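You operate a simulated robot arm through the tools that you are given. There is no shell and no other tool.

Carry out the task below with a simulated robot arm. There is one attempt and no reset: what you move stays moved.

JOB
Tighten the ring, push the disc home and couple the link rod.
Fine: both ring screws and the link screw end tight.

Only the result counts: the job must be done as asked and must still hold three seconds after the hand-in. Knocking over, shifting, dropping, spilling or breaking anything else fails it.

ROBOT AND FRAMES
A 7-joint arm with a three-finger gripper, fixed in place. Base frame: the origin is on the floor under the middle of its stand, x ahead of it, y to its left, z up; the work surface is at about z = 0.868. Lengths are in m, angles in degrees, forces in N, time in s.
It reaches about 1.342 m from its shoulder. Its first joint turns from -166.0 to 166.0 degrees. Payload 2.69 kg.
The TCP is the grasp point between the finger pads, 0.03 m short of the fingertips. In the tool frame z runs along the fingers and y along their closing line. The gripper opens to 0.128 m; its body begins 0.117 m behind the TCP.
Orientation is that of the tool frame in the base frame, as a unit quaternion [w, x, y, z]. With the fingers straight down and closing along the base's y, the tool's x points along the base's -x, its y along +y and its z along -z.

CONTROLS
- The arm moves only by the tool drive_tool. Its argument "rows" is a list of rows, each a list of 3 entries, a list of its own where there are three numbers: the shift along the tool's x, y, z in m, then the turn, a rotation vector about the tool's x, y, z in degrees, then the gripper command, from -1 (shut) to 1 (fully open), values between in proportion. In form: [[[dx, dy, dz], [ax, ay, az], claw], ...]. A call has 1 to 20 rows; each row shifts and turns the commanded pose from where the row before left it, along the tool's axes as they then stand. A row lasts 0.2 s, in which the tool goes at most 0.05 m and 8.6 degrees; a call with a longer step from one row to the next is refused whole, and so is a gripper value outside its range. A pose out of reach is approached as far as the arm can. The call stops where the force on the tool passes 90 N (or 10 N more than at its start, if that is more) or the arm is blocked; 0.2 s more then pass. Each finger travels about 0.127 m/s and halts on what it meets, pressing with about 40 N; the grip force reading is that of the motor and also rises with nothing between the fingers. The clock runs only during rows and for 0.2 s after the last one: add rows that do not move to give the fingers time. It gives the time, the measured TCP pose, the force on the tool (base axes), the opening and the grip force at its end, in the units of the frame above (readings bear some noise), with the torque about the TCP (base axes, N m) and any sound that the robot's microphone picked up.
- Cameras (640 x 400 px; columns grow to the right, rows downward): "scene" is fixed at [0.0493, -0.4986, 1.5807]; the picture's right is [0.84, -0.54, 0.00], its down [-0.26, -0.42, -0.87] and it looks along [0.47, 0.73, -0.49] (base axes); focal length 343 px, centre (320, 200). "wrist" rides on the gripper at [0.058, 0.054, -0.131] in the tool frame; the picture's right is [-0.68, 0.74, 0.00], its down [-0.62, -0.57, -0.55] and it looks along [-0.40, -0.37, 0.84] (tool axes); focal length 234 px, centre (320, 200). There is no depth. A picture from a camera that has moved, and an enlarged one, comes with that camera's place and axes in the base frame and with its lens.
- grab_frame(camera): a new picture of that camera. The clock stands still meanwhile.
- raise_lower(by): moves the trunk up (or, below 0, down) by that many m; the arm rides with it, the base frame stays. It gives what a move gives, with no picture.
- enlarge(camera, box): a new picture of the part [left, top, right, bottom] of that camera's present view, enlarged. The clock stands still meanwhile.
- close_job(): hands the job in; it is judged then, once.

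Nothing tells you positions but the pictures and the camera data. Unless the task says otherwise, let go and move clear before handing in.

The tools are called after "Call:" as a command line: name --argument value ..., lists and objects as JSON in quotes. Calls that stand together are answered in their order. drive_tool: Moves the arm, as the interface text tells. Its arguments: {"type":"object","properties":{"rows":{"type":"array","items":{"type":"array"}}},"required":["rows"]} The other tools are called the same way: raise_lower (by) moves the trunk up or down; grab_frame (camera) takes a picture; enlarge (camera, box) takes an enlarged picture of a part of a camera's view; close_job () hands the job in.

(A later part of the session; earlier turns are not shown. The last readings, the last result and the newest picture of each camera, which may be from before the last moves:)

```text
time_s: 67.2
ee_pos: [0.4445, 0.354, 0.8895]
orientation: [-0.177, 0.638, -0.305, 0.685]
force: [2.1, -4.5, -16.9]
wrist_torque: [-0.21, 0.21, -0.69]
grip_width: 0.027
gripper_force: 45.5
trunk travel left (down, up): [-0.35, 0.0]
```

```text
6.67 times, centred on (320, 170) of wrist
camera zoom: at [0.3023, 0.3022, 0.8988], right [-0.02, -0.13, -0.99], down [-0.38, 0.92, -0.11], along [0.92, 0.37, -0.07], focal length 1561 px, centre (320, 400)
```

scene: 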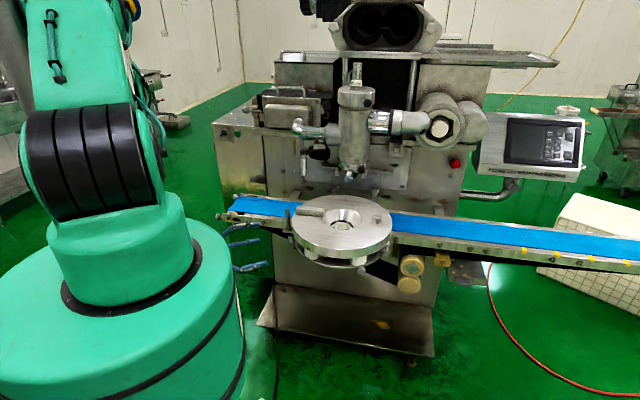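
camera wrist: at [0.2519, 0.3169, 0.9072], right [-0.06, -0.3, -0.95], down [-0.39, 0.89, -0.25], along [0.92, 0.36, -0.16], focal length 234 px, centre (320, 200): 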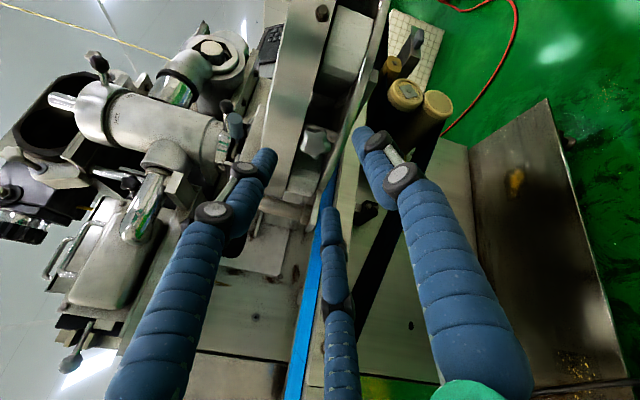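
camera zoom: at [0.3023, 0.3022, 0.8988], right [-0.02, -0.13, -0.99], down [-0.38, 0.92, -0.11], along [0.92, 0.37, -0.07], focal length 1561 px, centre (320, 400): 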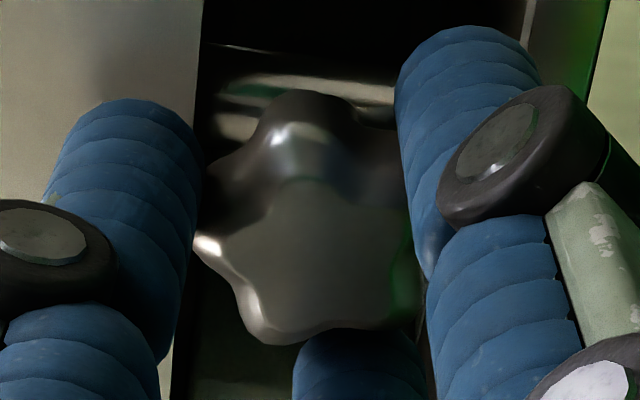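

The knob now stays put while the fingers slip round it with a reaction torque, after roughly 180° of turning, so the left ring screw is at its stop. I'll release it and retract.

Call:
drive_tool --rows '[[[0, 0, 0], [0, 0, 0], -0.6], [[0, 0, 0], [0, 0, 0], -0.1], [[0, 0, 0], [0, 0, 0], -0.1], [[0, 0, -0.02], [0, 0, 0], -0.1], [[0, 0, -0.03], [0, 0, 0], -0.1], [[0, 0, -0.03], [0, 0, 0], -0.1], [[0, 0, 0], [0, 0, 0], -0.1]]'

Call:
enlarge --camera "wrist" --box '[295, 110, 365, 180]'

```text
time_s: 68.8
ee_pos: [0.3657, 0.369, 0.8897]
orientation: [-0.178, 0.638, -0.304, 0.685]
force: [-0.1, -1.8, -0.1]
wrist_torque: [0.01, 0.0, 0.03]
grip_width: 0.0574
gripper_force: 0.0
trunk travel left (down, up): [-0.35, 0.0]
```

```text
5.71 times, centred on (330, 145) of wrist
camera zoom: at [0.2232, 0.3171, 0.8996], right [-0.02, -0.13, -0.99], down [-0.38, 0.92, -0.11], along [0.92, 0.37, -0.07], focal length 1338 px, centre (263, 514)
```

zoom: 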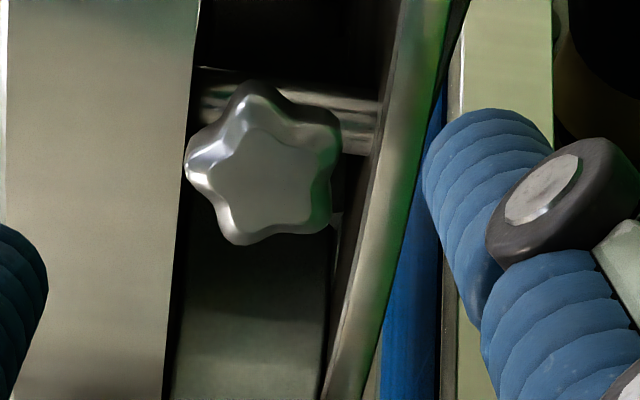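

The left screw turned about 178° in total and is tight. Now I'll raise the arm and swing the tool back to pointing down, on the way to the right screw.

Call:
drive_tool --rows '[[[0.0345, -0.029, 0], [0, 0, 0], 0.2], [[0.0345, -0.029, 0], [0, 0, 0], 0.2], [[0.0345, -0.029, 0], [0, 0, 0], 0.2], [[0.0345, -0.029, 0], [0, 0, 0], 0.2], [[0.0345, -0.029, 0], [0, 0, 0], 0.2], [[0.0345, -0.029, 0], [0, 0, 0], 0.2], [[0, 0, 0], [-4.94, -6.54, -0.43], 0.2], [[0, 0, 0], [-4.94, -6.54, -0.43], 0.2], [[0, 0, 0], [-4.94, -6.54, -0.43], 0.2], [[0, 0, 0], [-4.94, -6.54, -0.43], 0.2], [[0, 0, 0], [-4.94, -6.54, -0.43], 0.2], [[0, 0, 0], [-4.94, -6.54, -0.43], 0.2], [[0, 0, 0], [-4.94, -6.54, -0.43], 0.2], [[0, 0, 0], [-4.94, -6.54, -0.43], 0.2], [[0, 0, 0], [-4.94, -6.54, -0.43], 0.2], [[0, 0, 0], [-4.94, -6.54, -0.43], 0.2], [[0, 0, 0], [-4.94, -6.54, -0.43], 0.2], [[0, 0, 0], [0, 0, 0], 0.2]]'

```text
time_s: 72.6
ee_pos: [0.3665, 0.3686, 1.1582]
orientation: [0.0, 0.923, -0.384, -0.002]
force: [0.1, 0.0, 0.2]
wrist_torque: [-0.02, 0.01, -0.01]
grip_width: 0.0772
gripper_force: 0.0
trunk travel left (down, up): [-0.35, 0.0]
```

Call:
drive_tool --rows '[[[0.0424, 0.001, -0.0033], [0, 0, 0], 0.2], [[0.0424, 0.001, -0.0033], [0, 0, 0], 0.2], [[0.0424, 0.001, -0.0033], [0, 0, 0], 0.2], [[0.0424, 0.001, -0.0033], [0, 0, 0], 0.2], [[0.0424, 0.001, -0.0033], [0, 0, 0], 0.2], [[0.0424, 0.001, -0.0033], [0, 0, 0], 0.2], [[0.0424, 0.001, -0.0033], [0, 0, 0], 0.2], [[0.0424, 0.001, -0.0033], [0, 0, 0], 0.2], [[0.0424, 0.001, -0.0033], [0, 0, 0], 0.2], [[0.0424, 0.001, -0.0033], [0, 0, 0], 0.2], [[0.0424, 0.001, -0.0033], [0, 0, 0], 0.2], [[0.0424, 0.001, -0.0033], [0, 0, 0], 0.2], [[0, 0, 0], [0, 0, 0], 0.2]]'

Call:
drive_tool --rows '[[[0, 0, 0], [0, 0, 8.25], 0.2], [[0, 0, 0], [0, 0, 8.25], 0.2], [[0, 0, 0], [0, 0, 8.25], 0.2], [[0, 0, 0], [0, 0, 8.25], 0.2], [[0, 0, 0], [0, 0, 8.25], 0.2], [[0, 0, 0], [0, 0, 8.25], 0.2], [[0, 0, 0], [0, 0, 8.25], 0.2], [[0, 0, 0], [0, 0, 8.25], 0.2], [[0, 0, 0], [0, 0, 8.25], 0.2], [[0, 0, 0], [0, 0, 8.25], 0.2], [[0, 0, 0], [0, 0, 8.25], 0.2], [[0, 0, 0], [0, 0, 8.25], 0.2], [[0, 0, 0], [0, 0, 8.25], 0.2], [[0, 0, 0], [0, 0, 8.25], 0.2], [[0, 0, 0], [0, 0, 8.25], 0.2], [[0, 0, 0], [0, 0, 8.25], 0.2], [[0, 0, 0], [0, 0, 8.25], 0.2], [[0, 0, 0], [0, 0, 8.25], 0.2], [[0, 0, 0], [0, 0, 8.25], 0.2], [[0, 0, 0], [0, 0, 8.25], 0.2]]'

Call:
grab_frame --camera "scene"

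Call:
grab_frame --camera "wrist"

```text
time_s: 75.4
ee_pos: [0.7199, -0.0012, 1.2011]
orientation: [0.001, 0.924, -0.382, 0.0]
force: [-0.5, -0.1, 0.3]
wrist_torque: [0.05, 0.06, -0.05]
grip_width: 0.0769
gripper_force: 0.1
trunk travel left (down, up): [-0.35, 0.0]
```

```text
time_s: 79.6
ee_pos: [0.7165, -0.0009, 1.1975]
orientation: [-0.001, 0.26, 0.966, 0.0]
force: [-0.4, 0.2, -0.6]
wrist_torque: [-0.01, 0.0, -0.01]
grip_width: 0.0769
gripper_force: 0.0
trunk travel left (down, up): [-0.35, 0.0]
```

```text
taken
```

scene: 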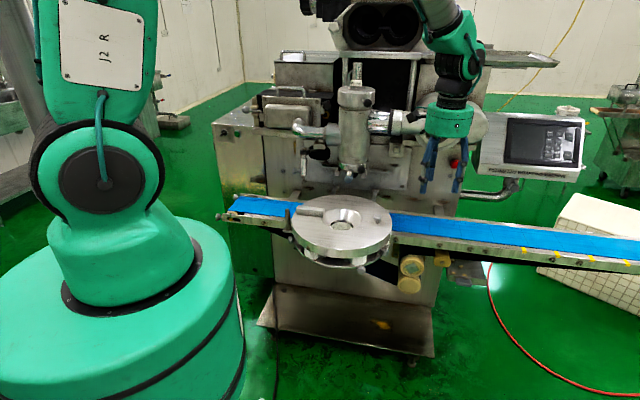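

```text
taken
camera wrist: at [0.6953, 0.0768, 1.3287], right [0.95, 0.3, 0.0], down [0.25, -0.8, 0.55], along [0.16, -0.52, -0.84], focal length 234 px, centre (320, 200)
```

wrist: 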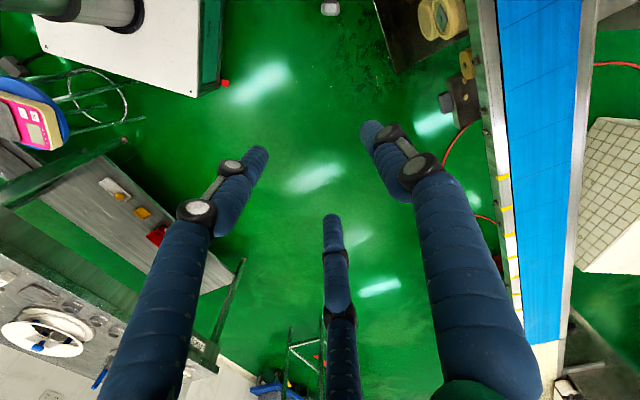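

Call:
drive_tool --rows '[[[0, 0, 0], [-6.19, 5.38, 0], 0.0], [[0, 0, 0], [-6.19, 5.38, 0], 0.0], [[0, 0, 0], [-6.19, 5.38, 0], 0.0], [[0, 0, 0], [-6.19, 5.38, 0], 0.0], [[0, 0, 0], [-6.19, 5.38, 0], 0.0], [[0, 0, 0], [-6.19, 5.38, 0], 0.0], [[0, 0, 0], [-6.19, 5.38, 0], 0.0], [[0, 0, 0], [-6.19, 5.38, 0], 0.0], [[0, 0, 0], [-6.19, 5.38, 0], 0.0], [[0, 0, 0], [-6.19, 5.38, 0], 0.0], [[0, 0, 0], [-6.19, 5.38, 0], 0.0], [[0, 0, 0], [0, 0, 0], 0.0]]'

Call:
grab_frame --camera "scene"

Call:
grab_frame --camera "wrist"

```text
time_s: 82.2
ee_pos: [0.717, -0.0007, 1.1988]
orientation: [-0.311, 0.184, 0.681, 0.637]
force: [-0.2, -0.5, 1.1]
wrist_torque: [-0.02, 0.01, 0.02]
grip_width: 0.064
gripper_force: 0.0
trunk travel left (down, up): [-0.35, 0.0]
```

```text
taken
```

scene: 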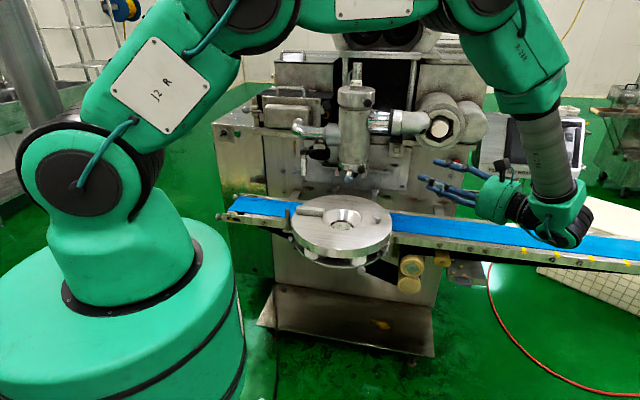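

```text
taken
camera wrist: at [0.7348, -0.1298, 1.2769], right [0.98, 0.19, 0.11], down [0.19, -0.52, -0.83], along [-0.1, 0.83, -0.54], focal length 234 px, centre (320, 200)
```

wrist: 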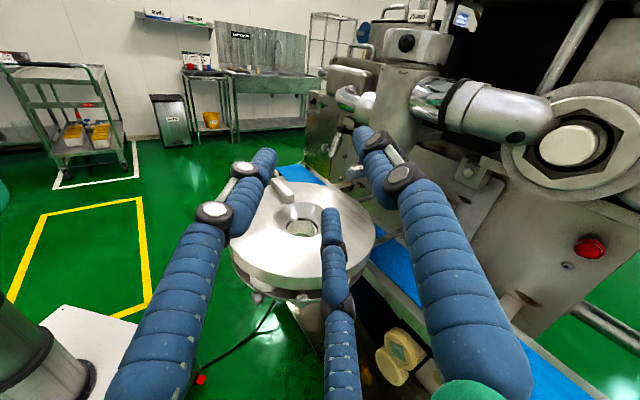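

Call:
drive_tool --rows '[[[-0.0296, -0.0328, 0.0012], [0, 0, 0], 0.0], [[-0.0296, -0.0328, 0.0012], [0, 0, 0], 0.0], [[-0.0296, -0.0328, 0.0012], [0, 0, 0], 0.0], [[-0.0296, -0.0328, 0.0012], [0, 0, 0], 0.0], [[-0.0296, -0.0328, 0.0012], [0, 0, 0], 0.0], [[-0.0296, -0.0328, 0.0012], [0, 0, 0], 0.0], [[0, 0, 0], [0, 0, 0], 0.0]]'

Call:
grab_frame --camera "wrist"

Call:
enlarge --camera "wrist" --box '[220, 60, 420, 260]'

Call:
grab_frame --camera "scene"

```text
time_s: 83.8
ee_pos: [0.7178, 0.0086, 0.9343]
orientation: [-0.311, 0.184, 0.681, 0.637]
force: [0.1, -0.1, -0.6]
wrist_torque: [0.04, -0.01, 0.01]
grip_width: 0.0641
gripper_force: 0.1
trunk travel left (down, up): [-0.35, 0.0]
```

```text
taken
camera wrist: at [0.7351, -0.1205, 1.0119], right [0.98, 0.19, 0.11], down [0.19, -0.52, -0.83], along [-0.1, 0.83, -0.54], focal length 234 px, centre (320, 200)
```

wrist: 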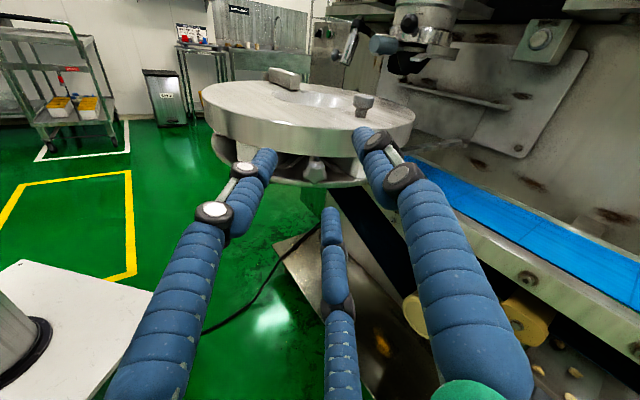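

```text
2.00 times, centred on (320, 160) of wrist
camera zoom: at [0.7351, -0.1205, 1.0119], right [0.98, 0.19, 0.11], down [0.19, -0.52, -0.83], along [-0.1, 0.83, -0.54], focal length 468 px, centre (320, 280)
```

zoom: 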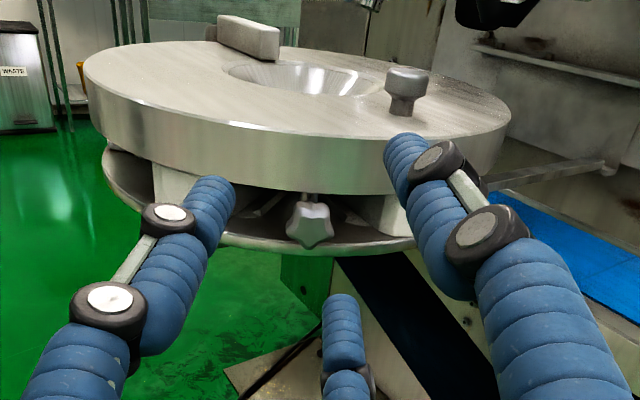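

```text
taken
```

scene: 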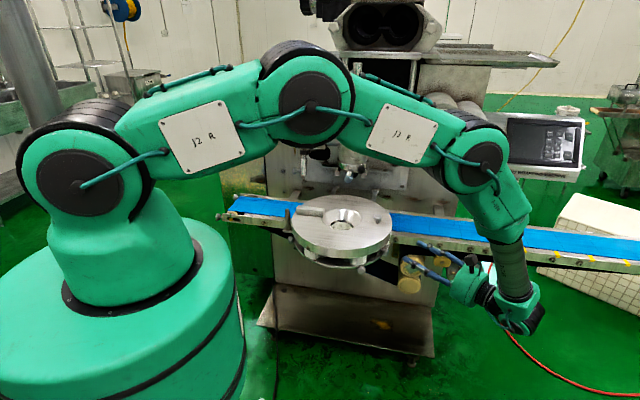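

The right star knob is at about (0.693, 0.138, 0.887). I'll move to a pre-grasp 7 cm out on its axis.

Call:
drive_tool --rows '[[[-0.0152, -0.0177, 0.005], [0, 0, 0], 0.0], [[-0.0152, -0.0177, 0.005], [0, 0, 0], 0.0], [[0, 0, 0.025], [0, 0, 0], 0.0], [[0, 0, 0.025], [0, 0, 0], 0.0], [[0, 0, 0], [0, 0, 0], -0.1]]'

Call:
enlarge --camera "wrist" --box '[220, 60, 420, 260]'

Call:
enlarge --camera "wrist" --box '[290, 130, 350, 190]'

```text
time_s: 85.0
ee_pos: [0.7091, 0.0684, 0.8878]
orientation: [-0.311, 0.184, 0.682, 0.636]
force: [-0.6, 0.4, -0.6]
wrist_torque: [0.0, 0.01, 0.01]
grip_width: 0.0577
gripper_force: 0.0
trunk travel left (down, up): [-0.35, 0.0]
```

```text
2.00 times, centred on (320, 160) of wrist
camera zoom: at [0.7261, -0.0613, 0.9663], right [0.98, 0.19, 0.11], down [0.19, -0.52, -0.83], along [-0.1, 0.83, -0.54], focal length 468 px, centre (320, 280)
```

zoom: 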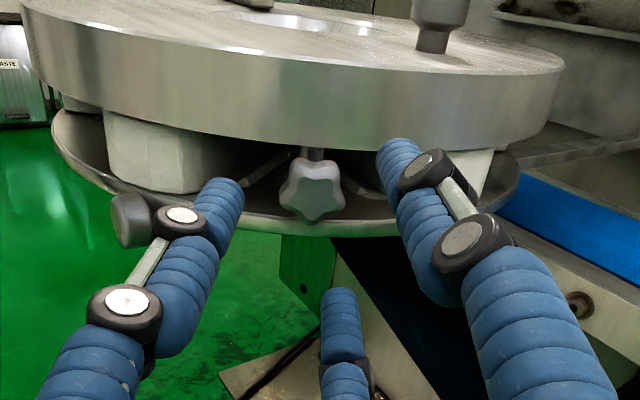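

```text
6.67 times, centred on (320, 160) of wrist
camera zoom: at [0.7261, -0.0613, 0.9663], right [0.98, 0.19, 0.11], down [0.19, -0.52, -0.83], along [-0.1, 0.83, -0.54], focal length 1561 px, centre (320, 467)
```

zoom: 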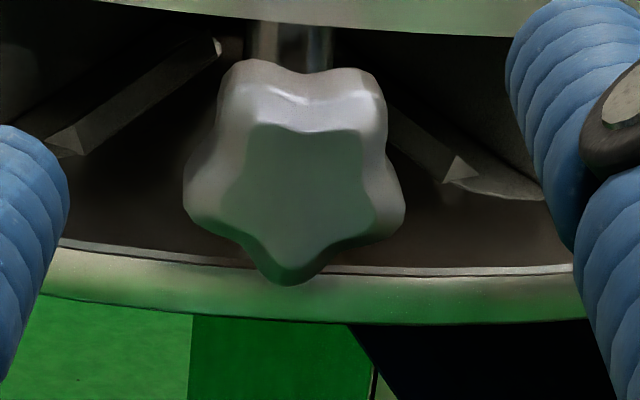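

Call:
drive_tool --rows '[[[0.0008, -0.002, 0.008], [0, 0, 0], -0.1], [[0, 0, 0.008], [0, 0, 0], -0.1], [[0, 0, 0], [0, 0, 0], -0.1]]'

Call:
enlarge --camera "wrist" --box '[240, 80, 400, 240]'

Call:
enlarge --camera "scene" --box '[350, 210, 430, 290]'

```text
time_s: 85.8
ee_pos: [0.7022, 0.0825, 0.8872]
orientation: [-0.311, 0.184, 0.681, 0.637]
force: [-0.7, -0.7, -0.3]
wrist_torque: [0.01, 0.0, 0.0]
grip_width: 0.0577
gripper_force: 0.1
trunk travel left (down, up): [-0.35, 0.0]
```

```text
2.50 times, centred on (320, 160) of wrist
camera zoom: at [0.7203, -0.046, 0.9661], right [0.98, 0.19, 0.11], down [0.19, -0.52, -0.83], along [-0.1, 0.83, -0.54], focal length 585 px, centre (320, 300)
```

zoom: 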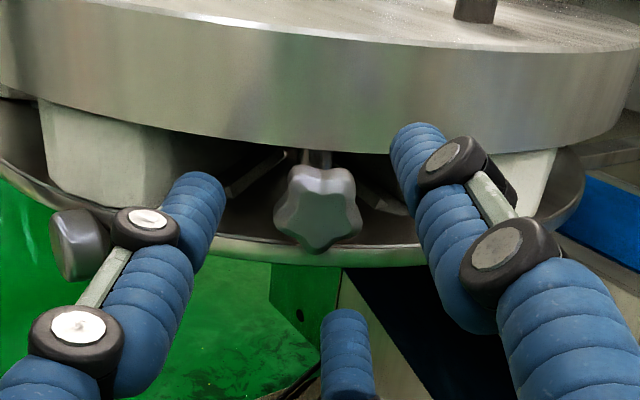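

```text
5.00 times, centred on (390, 250) of scene
camera zoom: at [0.0493, -0.4986, 1.5807], right [0.84, -0.54, 0.0], down [-0.26, -0.42, -0.87], along [0.47, 0.73, -0.49], focal length 1715 px, centre (-30, -50)
```

zoom: 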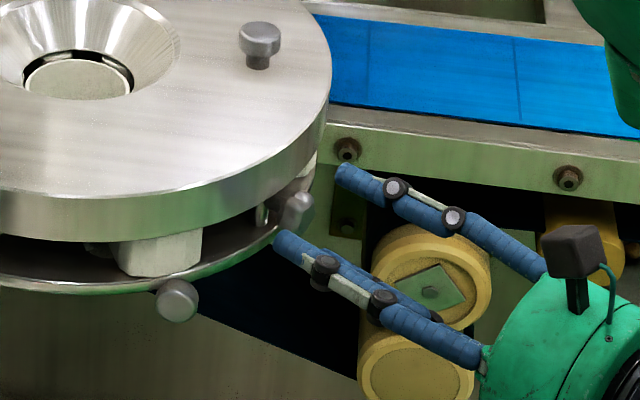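

Call:
drive_tool --rows '[[[0.001, 0.001, 0.008], [0, 0, 0], -0.1], [[0, 0, 0.008], [0, 0, 0], -0.1], [[0, 0, 0], [0, 0, 0], -0.1], [[0, 0, 0], [0, 0, 0], -0.5], [[0, 0, 0], [0, 0, 0], -0.8], [[0, 0, 0], [0, 0, 0], -1], [[0, 0, 0], [0, 0, 0], -1]]'

Call:
enlarge --camera "wrist" --box '[240, 80, 400, 240]'

Call:
enlarge --camera "scene" --box '[350, 210, 430, 290]'

```text
time_s: 87.4
ee_pos: [0.6981, 0.0985, 0.888]
orientation: [-0.311, 0.184, 0.682, 0.636]
force: [1.0, 1.7, -6.8]
wrist_torque: [-0.45, -0.02, 0.06]
grip_width: 0.0268
gripper_force: 45.5
trunk travel left (down, up): [-0.35, 0.0]
```

```text
2.50 times, centred on (320, 160) of wrist
camera zoom: at [0.7163, -0.0305, 0.9671], right [0.98, 0.19, 0.11], down [0.19, -0.52, -0.83], along [-0.1, 0.83, -0.54], focal length 585 px, centre (320, 300)
```

zoom: 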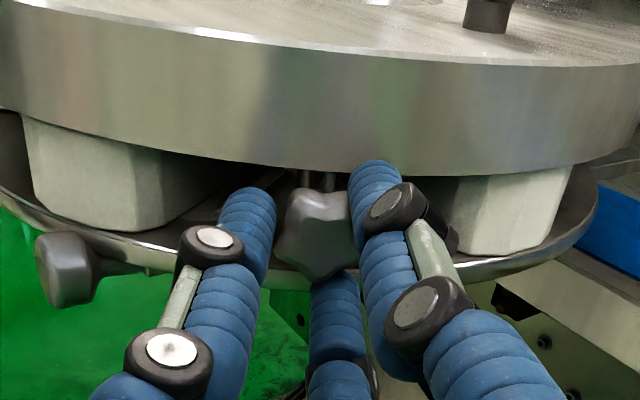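

```text
5.00 times, centred on (390, 250) of scene
camera zoom: at [0.0493, -0.4986, 1.5807], right [0.84, -0.54, 0.0], down [-0.26, -0.42, -0.87], along [0.47, 0.73, -0.49], focal length 1715 px, centre (-30, -50)
```

zoom: 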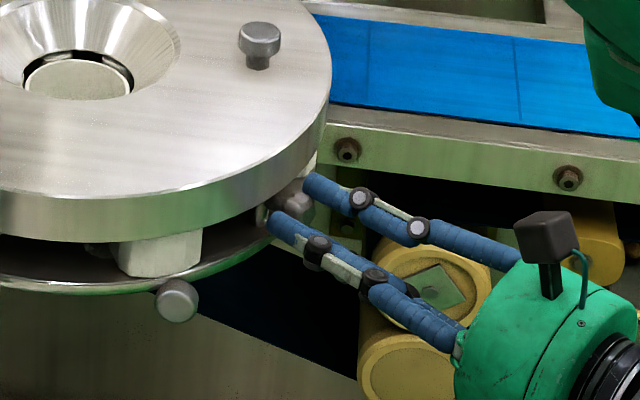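

Call:
drive_tool --rows '[[[0, 0, 0], [0, 0, 7], -1], [[0, 0, 0], [0, 0, 7], -1], [[0, 0, 0], [0, 0, 7], -1], [[0, 0, 0], [0, 0, 7], -1], [[0, 0, 0], [0, 0, 7], -1], [[0, 0, 0], [0, 0, 7], -1], [[0, 0, 0], [0, 0, 0], -1]]'

Call:
enlarge --camera "wrist" --box '[240, 80, 400, 240]'

```text
time_s: 89.0
ee_pos: [0.6994, 0.0986, 0.8886]
orientation: [-0.518, 0.415, 0.571, 0.483]
force: [-5.6, 3.8, 11.7]
wrist_torque: [-0.03, -0.05, 0.63]
grip_width: 0.0269
gripper_force: 44.7
trunk travel left (down, up): [-0.35, 0.0]
```

```text
2.50 times, centred on (320, 160) of wrist
camera zoom: at [0.7717, -0.0201, 0.9524], right [0.8, 0.16, -0.58], down [-0.37, -0.63, -0.68], along [-0.47, 0.76, -0.44], focal length 585 px, centre (320, 300)
```

zoom: 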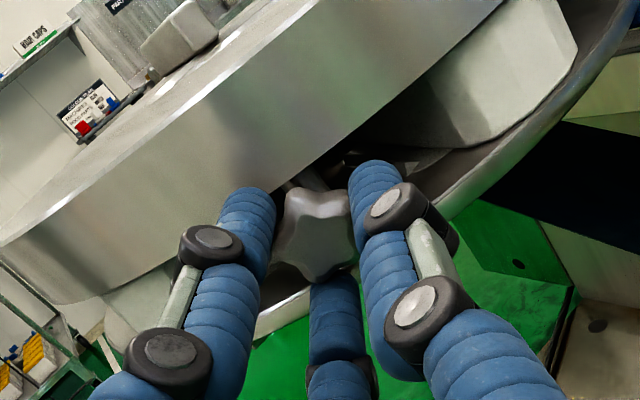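

Call:
drive_tool --rows '[[[0, 0, 0], [0, 0, 7], -1], [[0, 0, 0], [0, 0, 7], -1], [[0, 0, 0], [0, 0, 7], -1], [[0, 0, 0], [0, 0, 7], -1], [[0, 0, 0], [0, 0, 7], -1], [[0, 0, 0], [0, 0, 7], -1], [[0, 0, 0], [0, 0, 7], -1], [[0, 0, 0], [0, 0, 7], -1], [[0, 0, 0], [0, 0, 0], -1]]'

Call:
enlarge --camera "wrist" --box '[240, 80, 400, 240]'

```text
time_s: 91.0
ee_pos: [0.7, 0.0996, 0.8888]
orientation: [0.684, -0.634, -0.309, -0.183]
force: [-0.6, 0.9, 13.9]
wrist_torque: [0.16, 0.03, 0.11]
grip_width: 0.0268
gripper_force: 45.2
trunk travel left (down, up): [-0.35, 0.0]
```

```text
2.50 times, centred on (320, 160) of wrist
camera zoom: at [0.8037, -0.0129, 0.8854], right [-0.03, 0.0, -1.0], down [-0.72, -0.7, 0.02], along [-0.7, 0.72, 0.02], focal length 585 px, centre (320, 300)
```

zoom: 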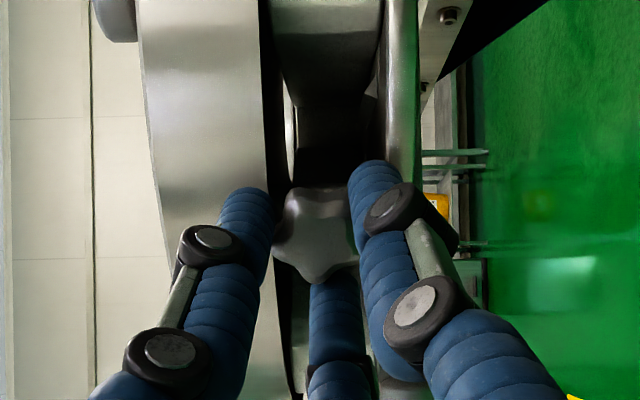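

Call:
drive_tool --rows '[[[0, 0, 0], [0, 0, 7], -1], [[0, 0, 0], [0, 0, 7], -1], [[0, 0, 0], [0, 0, 7], -1], [[0, 0, 0], [0, 0, 7], -1], [[0, 0, 0], [0, 0, 7], -1], [[0, 0, 0], [0, 0, 7], -1], [[0, 0, 0], [0, 0, 7], -1], [[0, 0, 0], [0, 0, 0], -1]]'

Call:
enlarge --camera "wrist" --box '[240, 80, 400, 240]'

```text
time_s: 92.8
ee_pos: [0.6994, 0.0997, 0.8894]
orientation: [-0.699, 0.706, 0.018, -0.117]
force: [-2.4, 0.1, 15.3]
wrist_torque: [0.15, 0.02, 0.53]
grip_width: 0.0267
gripper_force: 45.2
trunk travel left (down, up): [-0.35, 0.0]
```

```text
2.50 times, centred on (320, 160) of wrist
camera zoom: at [0.7753, -0.0187, 0.8269], right [-0.76, -0.14, -0.63], down [-0.42, -0.64, 0.65], along [-0.5, 0.75, 0.43], focal length 585 px, centre (320, 300)
```

zoom: 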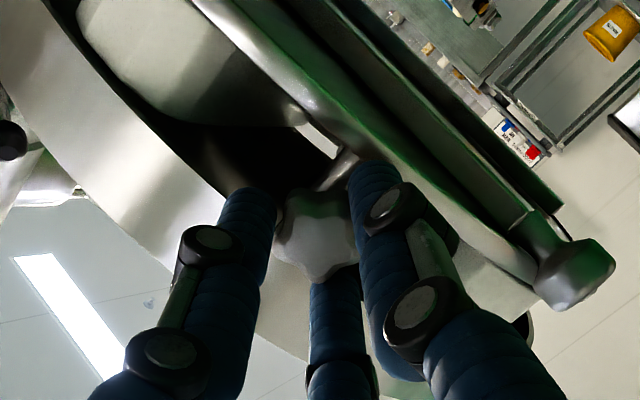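

Call:
drive_tool --rows '[[[0, 0, 0], [0, 0, 6], -1], [[0, 0, 0], [0, 0, 6], -1], [[0, 0, 0], [0, 0, 6], -1], [[0, 0, 0], [0, 0, 6], -1], [[0, 0, 0], [0, 0, 0], -1]]'

Call:
enlarge --camera "wrist" --box '[240, 80, 400, 240]'

```text
time_s: 94.0
ee_pos: [0.7006, 0.0986, 0.8884]
orientation: [-0.659, 0.693, -0.13, -0.26]
force: [-1.7, -2.5, 20.8]
wrist_torque: [0.46, 0.12, 0.4]
grip_width: 0.0267
gripper_force: 45.0
trunk travel left (down, up): [-0.35, 0.0]
```

```text
2.50 times, centred on (320, 160) of wrist
camera zoom: at [0.7462, -0.0243, 0.8116], right [-0.95, -0.18, -0.26], down [-0.11, -0.58, 0.8], along [-0.3, 0.79, 0.53], focal length 585 px, centre (320, 300)
```

zoom: 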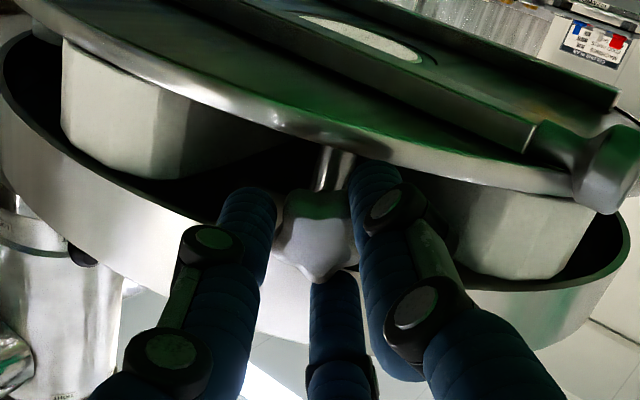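

Call:
drive_tool --rows '[[[0, 0, 0], [0, 0, 6], -1], [[0, 0, 0], [0, 0, 6], -1], [[0, 0, 0], [0, 0, 6], -1], [[0, 0, 0], [0, 0, 6], -1], [[0, 0, 0], [0, 0, 0], -1]]'

Call:
enlarge --camera "wrist" --box '[295, 140, 345, 200]'

Call:
drive_tool --rows '[[[0, 0, 0], [0, 0, 6], -1], [[0, 0, 0], [0, 0, 6], -1], [[0, 0, 0], [0, 0, 0], -1]]'

Call:
enlarge --camera "wrist" --box '[295, 140, 345, 200]'

```text
time_s: 95.2
ee_pos: [0.6999, 0.0991, 0.888]
orientation: [-0.591, 0.651, -0.271, -0.391]
force: [-3.0, 5.4, 27.2]
wrist_torque: [0.54, -0.14, 0.13]
grip_width: 0.0271
gripper_force: 45.3
trunk travel left (down, up): [-0.35, 0.0]
```

```text
6.67 times, centred on (320, 170) of wrist
camera zoom: at [0.7142, -0.031, 0.8092], right [-0.97, -0.19, 0.15], down [0.23, -0.52, 0.82], along [-0.08, 0.83, 0.55], focal length 1561 px, centre (320, 400)
```

zoom: 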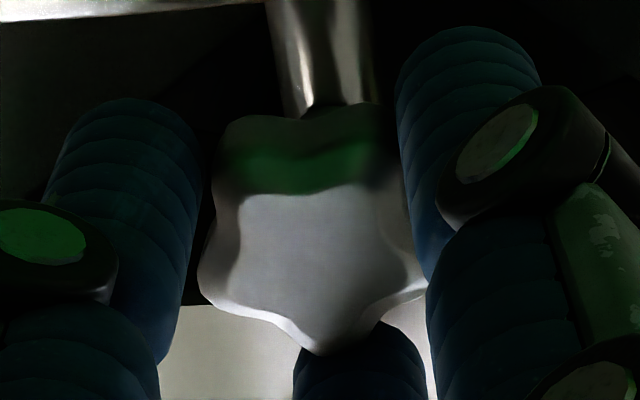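

```text
time_s: 96.0
ee_pos: [0.6991, 0.0986, 0.8901]
orientation: [-0.549, 0.623, -0.335, -0.445]
force: [32.1, -8.8, -50.5]
wrist_torque: [-0.96, -0.16, -0.72]
grip_width: 0.0265
gripper_force: 45.1
out of reach, approached as far as the arm can: row 2
trunk travel left (down, up): [-0.35, 0.0]
```

```text
6.67 times, centred on (320, 170) of wrist
camera zoom: at [0.698, -0.0343, 0.8145], right [-0.92, -0.18, 0.34], down [0.38, -0.48, 0.79], along [0.03, 0.86, 0.52], focal length 1561 px, centre (320, 400)
```

zoom: 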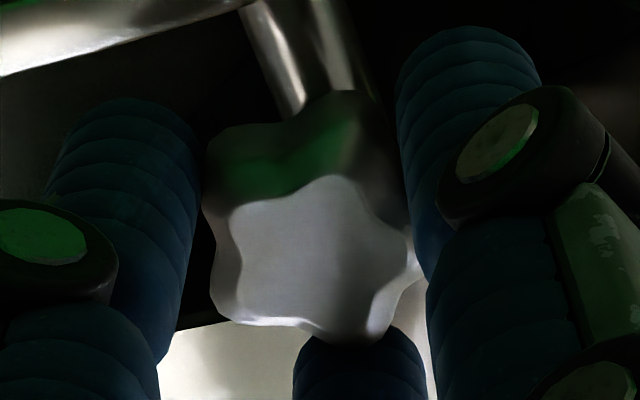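

The right knob now slips in the fingers after about 185° of turning, with a strong reaction, so the right ring screw is also at its stop. I'll release and back off.

Call:
drive_tool --rows '[[[0, 0, 0], [0, 0, -4], -0.8], [[0, 0, 0], [0, 0, 0], -0.4], [[0, 0, 0], [0, 0, 0], -0.1], [[0, 0, 0], [0, 0, 0], -0.1]]'

Call:
enlarge --camera "wrist" --box '[240, 80, 400, 240]'

```text
time_s: 97.0
ee_pos: [0.6969, 0.0984, 0.8945]
orientation: [-0.562, 0.632, -0.315, -0.431]
force: [-0.9, -0.3, -0.6]
wrist_torque: [-0.01, -0.01, 0.02]
grip_width: 0.0579
gripper_force: 0.1
trunk travel left (down, up): [-0.35, 0.0]
```

```text
2.50 times, centred on (320, 160) of wrist
camera zoom: at [0.7002, -0.0323, 0.8184], right [-0.94, -0.18, 0.29], down [0.34, -0.5, 0.8], along [0.0, 0.85, 0.53], focal length 585 px, centre (320, 300)
```

zoom: 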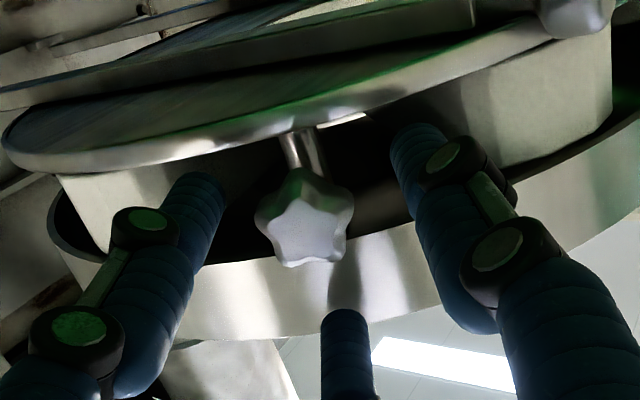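

I may have let the knob follow the unwinding slightly on release, so I'll regrip with more roll margin and re-tighten it to be sure.

Call:
drive_tool --rows '[[[0, 0, -0.018], [0, 0, 0], -0.1], [[0, 0, -0.018], [0, 0, 0], -0.1], [[0, 0, 0], [0, 0, -8], -0.1], [[0, 0, 0], [0, 0, -8], -0.1], [[0, 0, 0], [0, 0, -8], -0.1], [[0, 0, 0], [0, 0, -8], -0.1], [[0, 0, 0], [0, 0, -8], -0.1], [[0, 0, 0], [0, 0, -8], -0.1], [[0, 0, 0], [0, 0, -8], -0.1], [[0, 0, 0], [0, 0, -8], -0.1], [[0, 0, 0], [0, 0, -8], -0.1], [[0, 0, 0], [0, 0, -8], -0.1], [[0, 0, 0], [0, 0, -8], -0.1], [[0, 0, 0], [0, 0, -8], -0.1], [[0, 0, 0], [0, 0, -8], -0.1], [[0, 0, 0], [0, 0, -8], -0.1], [[0, 0, 0], [0, 0, -8], -0.1], [[0, 0, 0], [0, 0, 0], -0.1]]'

Call:
enlarge --camera "wrist" --box '[240, 80, 400, 240]'

```text
time_s: 100.8
ee_pos: [0.7041, 0.0641, 0.8945]
orientation: [0.655, -0.588, -0.389, -0.271]
force: [-0.2, -1.0, 0.0]
wrist_torque: [-0.01, 0.04, -0.03]
grip_width: 0.0577
gripper_force: 0.1
trunk travel left (down, up): [-0.35, 0.0]
```

```text
2.50 times, centred on (320, 160) of wrist
camera zoom: at [0.8057, -0.0494, 0.9131], right [0.23, 0.05, -0.97], down [-0.69, -0.69, -0.2], along [-0.68, 0.72, -0.12], focal length 585 px, centre (320, 300)
```

zoom: 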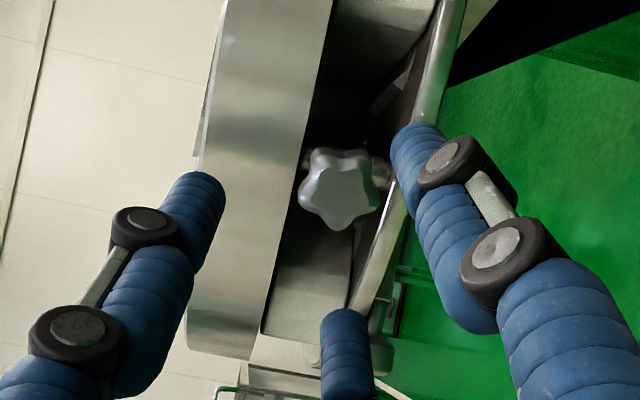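

Call:
drive_tool --rows '[[[-0.0044, 0.0052, 0], [0, 0, 0], -0.1], [[0, 0, 0.012], [0, 0, 0], -0.1], [[0, 0, 0.012], [0, 0, 0], -0.1], [[0, 0, 0.011], [0, 0, 0], -0.1], [[0, 0, 0], [0, 0, 0], -0.5], [[0, 0, 0], [0, 0, 0], -0.8], [[0, 0, 0], [0, 0, 0], -1], [[0, 0, 0], [0, 0, 0], -1]]'

Call:
enlarge --camera "wrist" --box '[295, 140, 345, 200]'

Call:
drive_tool --rows '[[[0, 0, 0], [0, 0, 6], -1], [[0, 0, 0], [0, 0, 6], -1], [[0, 0, 0], [0, 0, 6], -1], [[0, 0, 0], [0, 0, 6], -1], [[0, 0, 0], [0, 0, 0], -1]]'

Call:
enlarge --camera "wrist" --box '[295, 140, 345, 200]'

```text
time_s: 102.6
ee_pos: [0.6986, 0.0998, 0.8882]
orientation: [0.654, -0.59, -0.389, -0.271]
force: [3.3, 2.6, -3.3]
wrist_torque: [-0.14, -0.01, 0.14]
grip_width: 0.0272
gripper_force: 44.9
trunk travel left (down, up): [-0.35, 0.0]
```

```text
6.67 times, centred on (320, 170) of wrist
camera zoom: at [0.8003, -0.0133, 0.9062], right [0.23, 0.05, -0.97], down [-0.69, -0.69, -0.19], along [-0.68, 0.72, -0.12], focal length 1561 px, centre (320, 400)
```

zoom: 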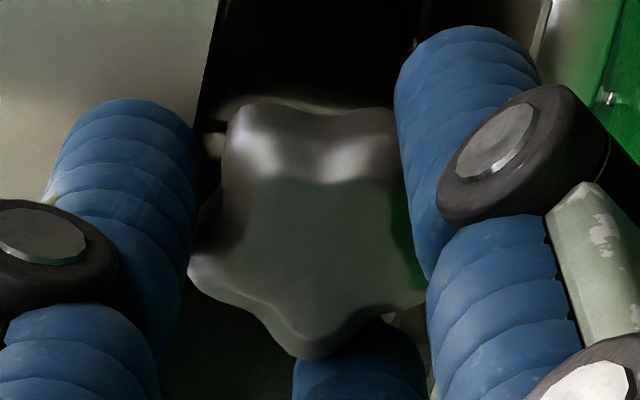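

```text
time_s: 103.8
ee_pos: [0.6988, 0.1, 0.8875]
orientation: [0.697, -0.657, -0.258, -0.127]
force: [-8.6, 13.6, 9.9]
wrist_torque: [0.3, 0.05, 0.7]
grip_width: 0.0269
gripper_force: 44.8
trunk travel left (down, up): [-0.35, 0.0]
```

```text
6.67 times, centred on (320, 170) of wrist
camera zoom: at [0.8012, -0.013, 0.8733], right [-0.18, -0.03, -0.98], down [-0.7, -0.7, 0.15], along [-0.69, 0.72, 0.11], focal length 1561 px, centre (320, 400)
```

zoom: 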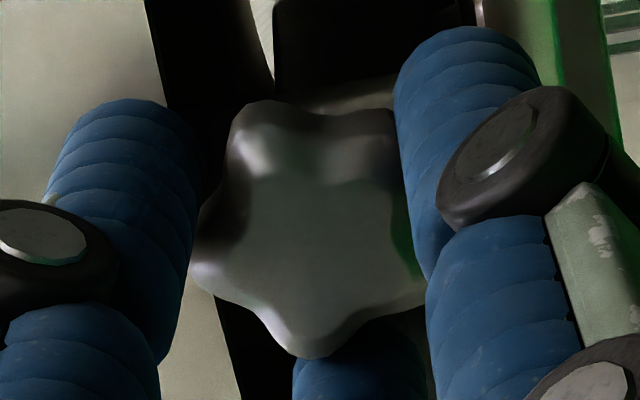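

The knob still followed the fingers, so it wasn't at its stop yet. I'll continue turning.

Call:
drive_tool --rows '[[[0, 0, 0], [0, 0, 6], -1], [[0, 0, 0], [0, 0, 6], -1], [[0, 0, 0], [0, 0, 6], -1], [[0, 0, 0], [0, 0, 0], -1]]'

Call:
enlarge --camera "wrist" --box '[295, 140, 345, 200]'

Call:
drive_tool --rows '[[[0, 0, 0], [0, 0, 6], -1], [[0, 0, 0], [0, 0, 6], -1], [[0, 0, 0], [0, 0, 6], -1], [[0, 0, 0], [0, 0, 0], -1]]'

Call:
enlarge --camera "wrist" --box '[295, 140, 345, 200]'

```text
time_s: 104.8
ee_pos: [0.6987, 0.0977, 0.8885]
orientation: [0.708, -0.689, -0.152, -0.019]
force: [2.8, -1.4, 15.5]
wrist_torque: [-0.01, -0.41, -0.07]
grip_width: 0.0268
gripper_force: 45.1
trunk travel left (down, up): [-0.35, 0.0]
```

```text
6.67 times, centred on (320, 170) of wrist
camera zoom: at [0.7936, -0.0158, 0.8501], right [-0.47, -0.09, -0.88], down [-0.62, -0.68, 0.4], along [-0.63, 0.73, 0.27], focal length 1561 px, centre (320, 400)
```

zoom: 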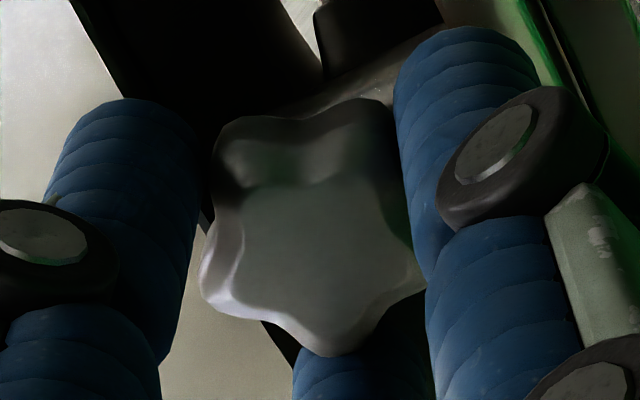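

```text
time_s: 105.8
ee_pos: [0.6993, 0.1005, 0.8901]
orientation: [-0.703, 0.704, 0.043, -0.093]
force: [4.8, -0.7, 25.3]
wrist_torque: [0.78, 0.18, 0.19]
grip_width: 0.0266
gripper_force: 44.6
trunk travel left (down, up): [-0.35, 0.0]
```

```text
6.67 times, centred on (320, 170) of wrist
camera zoom: at [0.7782, -0.0178, 0.8308], right [-0.71, -0.14, -0.69], down [-0.46, -0.65, 0.61], along [-0.53, 0.75, 0.4], focal length 1561 px, centre (320, 400)
```

zoom: 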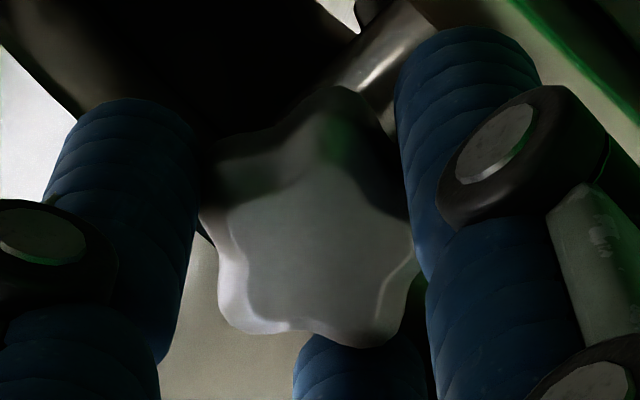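

Call:
drive_tool --rows '[[[0, 0, 0], [0, 0, 6], -1], [[0, 0, 0], [0, 0, 6], -1], [[0, 0, 0], [0, 0, 6], -1]]'

Call:
enlarge --camera "wrist" --box '[295, 140, 345, 200]'

Call:
drive_tool --rows '[[[0, 0, 0], [0, 0, 6], -1], [[0, 0, 0], [0, 0, 6], -1], [[0, 0, 0], [0, 0, 6], -1]]'

Call:
enlarge --camera "wrist" --box '[295, 140, 345, 200]'

```text
time_s: 106.6
ee_pos: [0.6993, 0.0995, 0.8895]
orientation: [-0.678, 0.703, -0.069, -0.202]
force: [4.9, 2.8, 8.7]
wrist_torque: [-0.02, -0.57, 0.14]
grip_width: 0.0272
gripper_force: 45.2
trunk travel left (down, up): [-0.35, 0.0]
```

```text
6.67 times, centred on (320, 170) of wrist
camera zoom: at [0.7583, -0.0217, 0.8162], right [-0.89, -0.17, -0.43], down [-0.25, -0.61, 0.75], along [-0.39, 0.78, 0.5], focal length 1561 px, centre (320, 400)
```

zoom: 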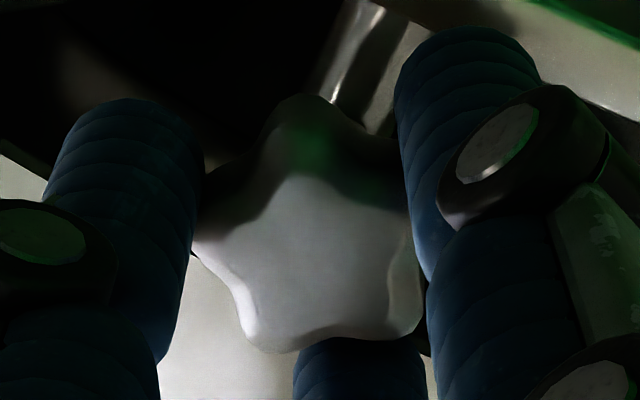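

```text
time_s: 107.4
ee_pos: [0.698, 0.1, 0.8898]
orientation: [-0.64, 0.683, -0.178, -0.305]
force: [4.7, -7.9, 7.3]
wrist_torque: [0.07, -0.07, 0.11]
grip_width: 0.0271
gripper_force: 45.3
trunk travel left (down, up): [-0.35, 0.0]
```

```text
6.67 times, centred on (320, 170) of wrist
camera zoom: at [0.7347, -0.0256, 0.8097], right [-0.97, -0.19, -0.13], down [0.0, -0.56, 0.83], along [-0.23, 0.81, 0.55], focal length 1561 px, centre (320, 400)
```

zoom: 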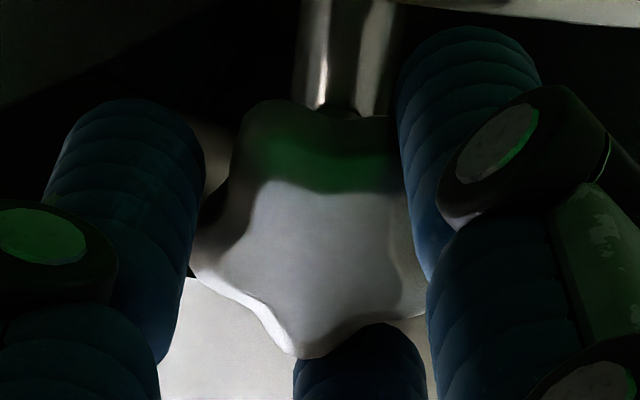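

The knob now stays fixed in space while the fingers slip (about 0.5 Nm), so it is truly at its stop. I'll open while still turning slightly in the tightening direction so that releasing cannot drag it back.

Call:
drive_tool --rows '[[[0, 0, 0], [0, 0, 4], -0.3], [[0, 0, 0], [0, 0, 4], 0.0], [[0, 0, 0], [0, 0, 0], 0.0], [[0, 0, 0], [0, 0, 0], 0.0]]'

Call:
enlarge --camera "wrist" --box '[295, 140, 345, 200]'

```text
time_s: 108.4
ee_pos: [0.6984, 0.1019, 0.8876]
orientation: [-0.617, 0.669, -0.225, -0.349]
force: [-0.6, -0.2, 0.8]
wrist_torque: [0.01, -0.03, 0.0]
grip_width: 0.064
gripper_force: 0.1
trunk travel left (down, up): [-0.35, 0.0]
```

```text
6.67 times, centred on (320, 170) of wrist
camera zoom: at [0.7242, -0.027, 0.8084], right [-0.98, -0.19, 0.01], down [0.11, -0.54, 0.83], along [-0.15, 0.82, 0.55], focal length 1561 px, centre (320, 400)
```

zoom: 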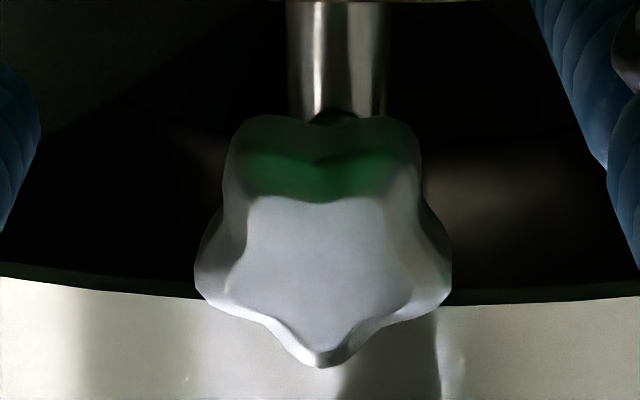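

Both knobs have ended exactly half a turn from their starting orientation (lobe down to lobe up), so both ring screws are tight. I'll back off, unwind the wrist and take the tool back to vertical, then close the fingers to push the disc.

Call:
drive_tool --rows '[[[0, 0, -0.02], [0, 0, 0], 0.0], [[0, 0, -0.03], [0, 0, 0], 0.0], [[0, 0, -0.03], [0, 0, 0], 0.0], [[0, 0, 0], [0, 0, -8.5], 0.0], [[0, 0, 0], [0, 0, -8.5], 0.0], [[0, 0, 0], [0, 0, -8.5], 0.0], [[0, 0, 0], [0, 0, -8.5], 0.0], [[0, 0, 0], [0, 0, -8.5], 0.0], [[0, 0, 0], [0, 0, -8.5], 0.0], [[0, 0, 0], [0, 0, -8.5], 0.0], [[0, 0, 0], [0, 0, -8.5], 0.0], [[0, 0, 0], [0, 0, -8.5], 0.0], [[0, 0, 0], [0, 0, -8.5], 0.0], [[0, 0, 0], [0, 0, -8.5], 0.0], [[0, 0, 0], [0, 0, -8.5], 0.0], [[0, 0, 0], [0, 0, -8.5], 0.0]]'

Call:
drive_tool --rows '[[[0, 0, 0], [0, 0, -8.5], 0.0], [[0, 0, 0], [0, 0, -8.5], 0.0], [[0, 0, 0], [0, 0, -8.5], 0.0], [[0, 0, 0], [0, 0, -8.5], 0.0], [[0, 0, 0], [0, 0, -8.5], 0.0], [[0, 0, 0], [0, 0, -8.5], 0.0], [[0, 0, 0], [0, 0, -8.5], 0.0], [[0, 0, 0], [0, 0, -8.5], 0.0], [[0, 0, 0], [0, 0, -8.5], 0.0], [[0, 0, 0], [0, 0, 0], 0.0]]'

Call:
grab_frame --camera "wrist"

Call:
enlarge --camera "wrist" --box '[290, 100, 370, 180]'

```text
time_s: 111.8
ee_pos: [0.714, 0.0207, 0.8885]
orientation: [0.638, -0.566, -0.422, -0.308]
force: [0.6, 0.3, -0.8]
wrist_torque: [0.01, -0.02, 0.03]
grip_width: 0.0641
gripper_force: 0.1
trunk travel left (down, up): [-0.35, 0.0]
```

```text
time_s: 114.0
ee_pos: [0.7142, 0.0195, 0.888]
orientation: [-0.31, 0.183, 0.681, 0.637]
force: [0.4, -0.4, 0.2]
wrist_torque: [0.03, 0.0, 0.01]
grip_width: 0.0642
gripper_force: 0.2
trunk travel left (down, up): [-0.35, 0.0]
```

```text
taken
camera wrist: at [0.731, -0.1094, 0.9658], right [0.98, 0.19, 0.11], down [0.2, -0.52, -0.83], along [-0.1, 0.83, -0.54], focal length 234 px, centre (320, 200)
```

wrist: 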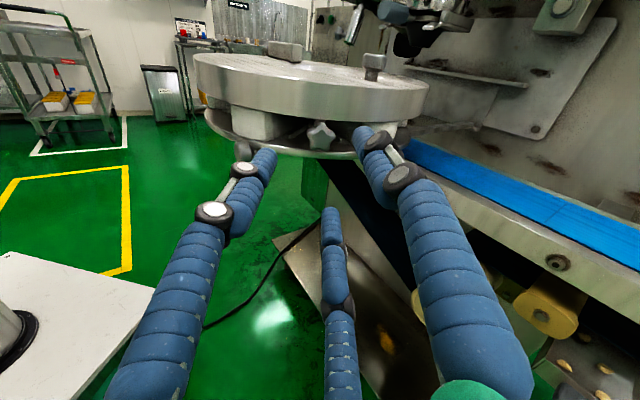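

```text
5.00 times, centred on (330, 140) of wrist
camera zoom: at [0.731, -0.1094, 0.9658], right [0.98, 0.19, 0.11], down [0.2, -0.52, -0.83], along [-0.1, 0.83, -0.54], focal length 1171 px, centre (270, 500)
```

zoom: 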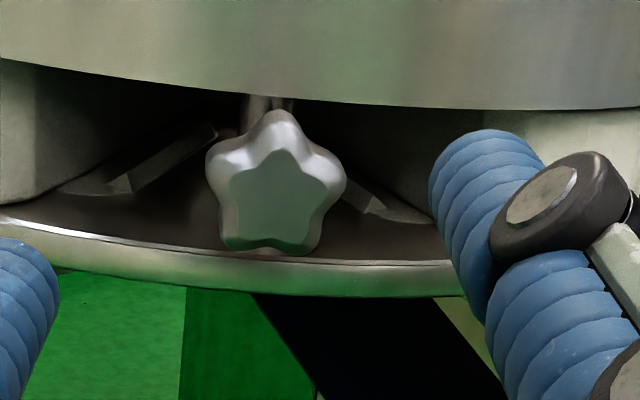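

Call:
drive_tool --rows '[[[0.0296, 0.0339, 0], [0, 0, 0], -0.2], [[0.0296, 0.0339, 0], [0, 0, 0], -0.4], [[0.0296, 0.0339, 0], [0, 0, 0], -0.6], [[0.0296, 0.0339, 0], [0, 0, 0], -0.8], [[0, 0, 0], [6.19, -5.38, 0], -1], [[0, 0, 0], [6.19, -5.38, 0], -1], [[0, 0, 0], [6.19, -5.38, 0], -1], [[0, 0, 0], [6.19, -5.38, 0], -1], [[0, 0, 0], [6.19, -5.38, 0], -1], [[0, 0, 0], [6.19, -5.38, 0], -1], [[0, 0, 0], [6.19, -5.38, 0], -1], [[0, 0, 0], [6.19, -5.38, 0], -1], [[0, 0, 0], [6.19, -5.38, 0], -1], [[0, 0, 0], [6.19, -5.38, 0], -1], [[0, 0, 0], [6.19, -5.38, 0], -1], [[0, 0, 0], [0, 0, 0], -1]]'

Call:
drive_tool --rows '[[[0, 0, 0], [0, 0, -8.25], -1], [[0, 0, 0], [0, 0, -8.25], -1], [[0, 0, 0], [0, 0, -8.25], -1], [[0, 0, 0], [0, 0, -8.25], -1], [[0, 0, 0], [0, 0, -8.25], -1], [[0, 0, 0], [0, 0, -8.25], -1], [[0, 0, 0], [0, 0, -8.25], -1], [[0, 0, 0], [0, 0, -8.25], -1], [[0, 0, 0], [0, 0, -8.25], -1], [[0, 0, 0], [0, 0, -8.25], -1], [[0, 0, 0], [0, 0, -8.25], -1], [[0, 0, 0], [0, 0, -8.25], -1], [[0, 0, 0], [0, 0, -8.25], -1], [[0, 0, 0], [0, 0, -8.25], -1], [[0, 0, 0], [0, 0, -8.25], -1], [[0, 0, 0], [0, 0, -8.25], -1], [[0, 0, 0], [0, 0, -8.25], -1], [[0, 0, 0], [0, 0, -8.25], -1], [[0, 0, 0], [0, 0, -8.25], -1], [[0, 0, 0], [0, 0, -8.25], -1]]'

Call:
grab_frame --camera "scene"

Call:
grab_frame --camera "wrist"

```text
time_s: 117.4
ee_pos: [0.7141, 0.0187, 1.0683]
orientation: [-0.001, 0.259, 0.966, -0.001]
force: [-0.7, -0.3, -1.6]
wrist_torque: [-0.02, -0.01, -0.01]
grip_width: 0.002
gripper_force: 31.3
trunk travel left (down, up): [-0.35, 0.0]
```

```text
time_s: 121.6
ee_pos: [0.7135, 0.02, 1.068]
orientation: [0.002, 0.924, -0.382, -0.001]
force: [0.5, -0.2, -0.1]
wrist_torque: [0.02, 0.0, 0.01]
grip_width: 0.0021
gripper_force: 31.3
trunk travel left (down, up): [-0.35, 0.0]
```

```text
taken
```

scene: 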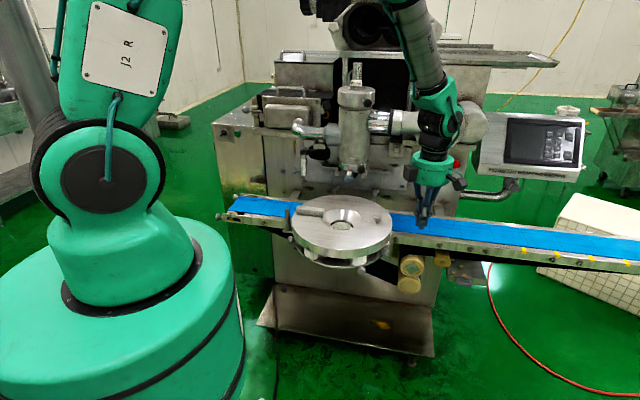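

```text
taken
camera wrist: at [0.7182, -0.0581, 1.1995], right [-1.0, -0.04, 0.0], down [-0.04, 0.84, 0.55], along [-0.03, 0.55, -0.84], focal length 234 px, centre (320, 200)
```

wrist: 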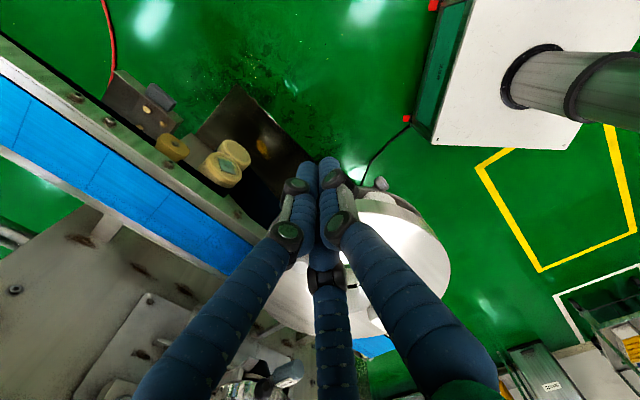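

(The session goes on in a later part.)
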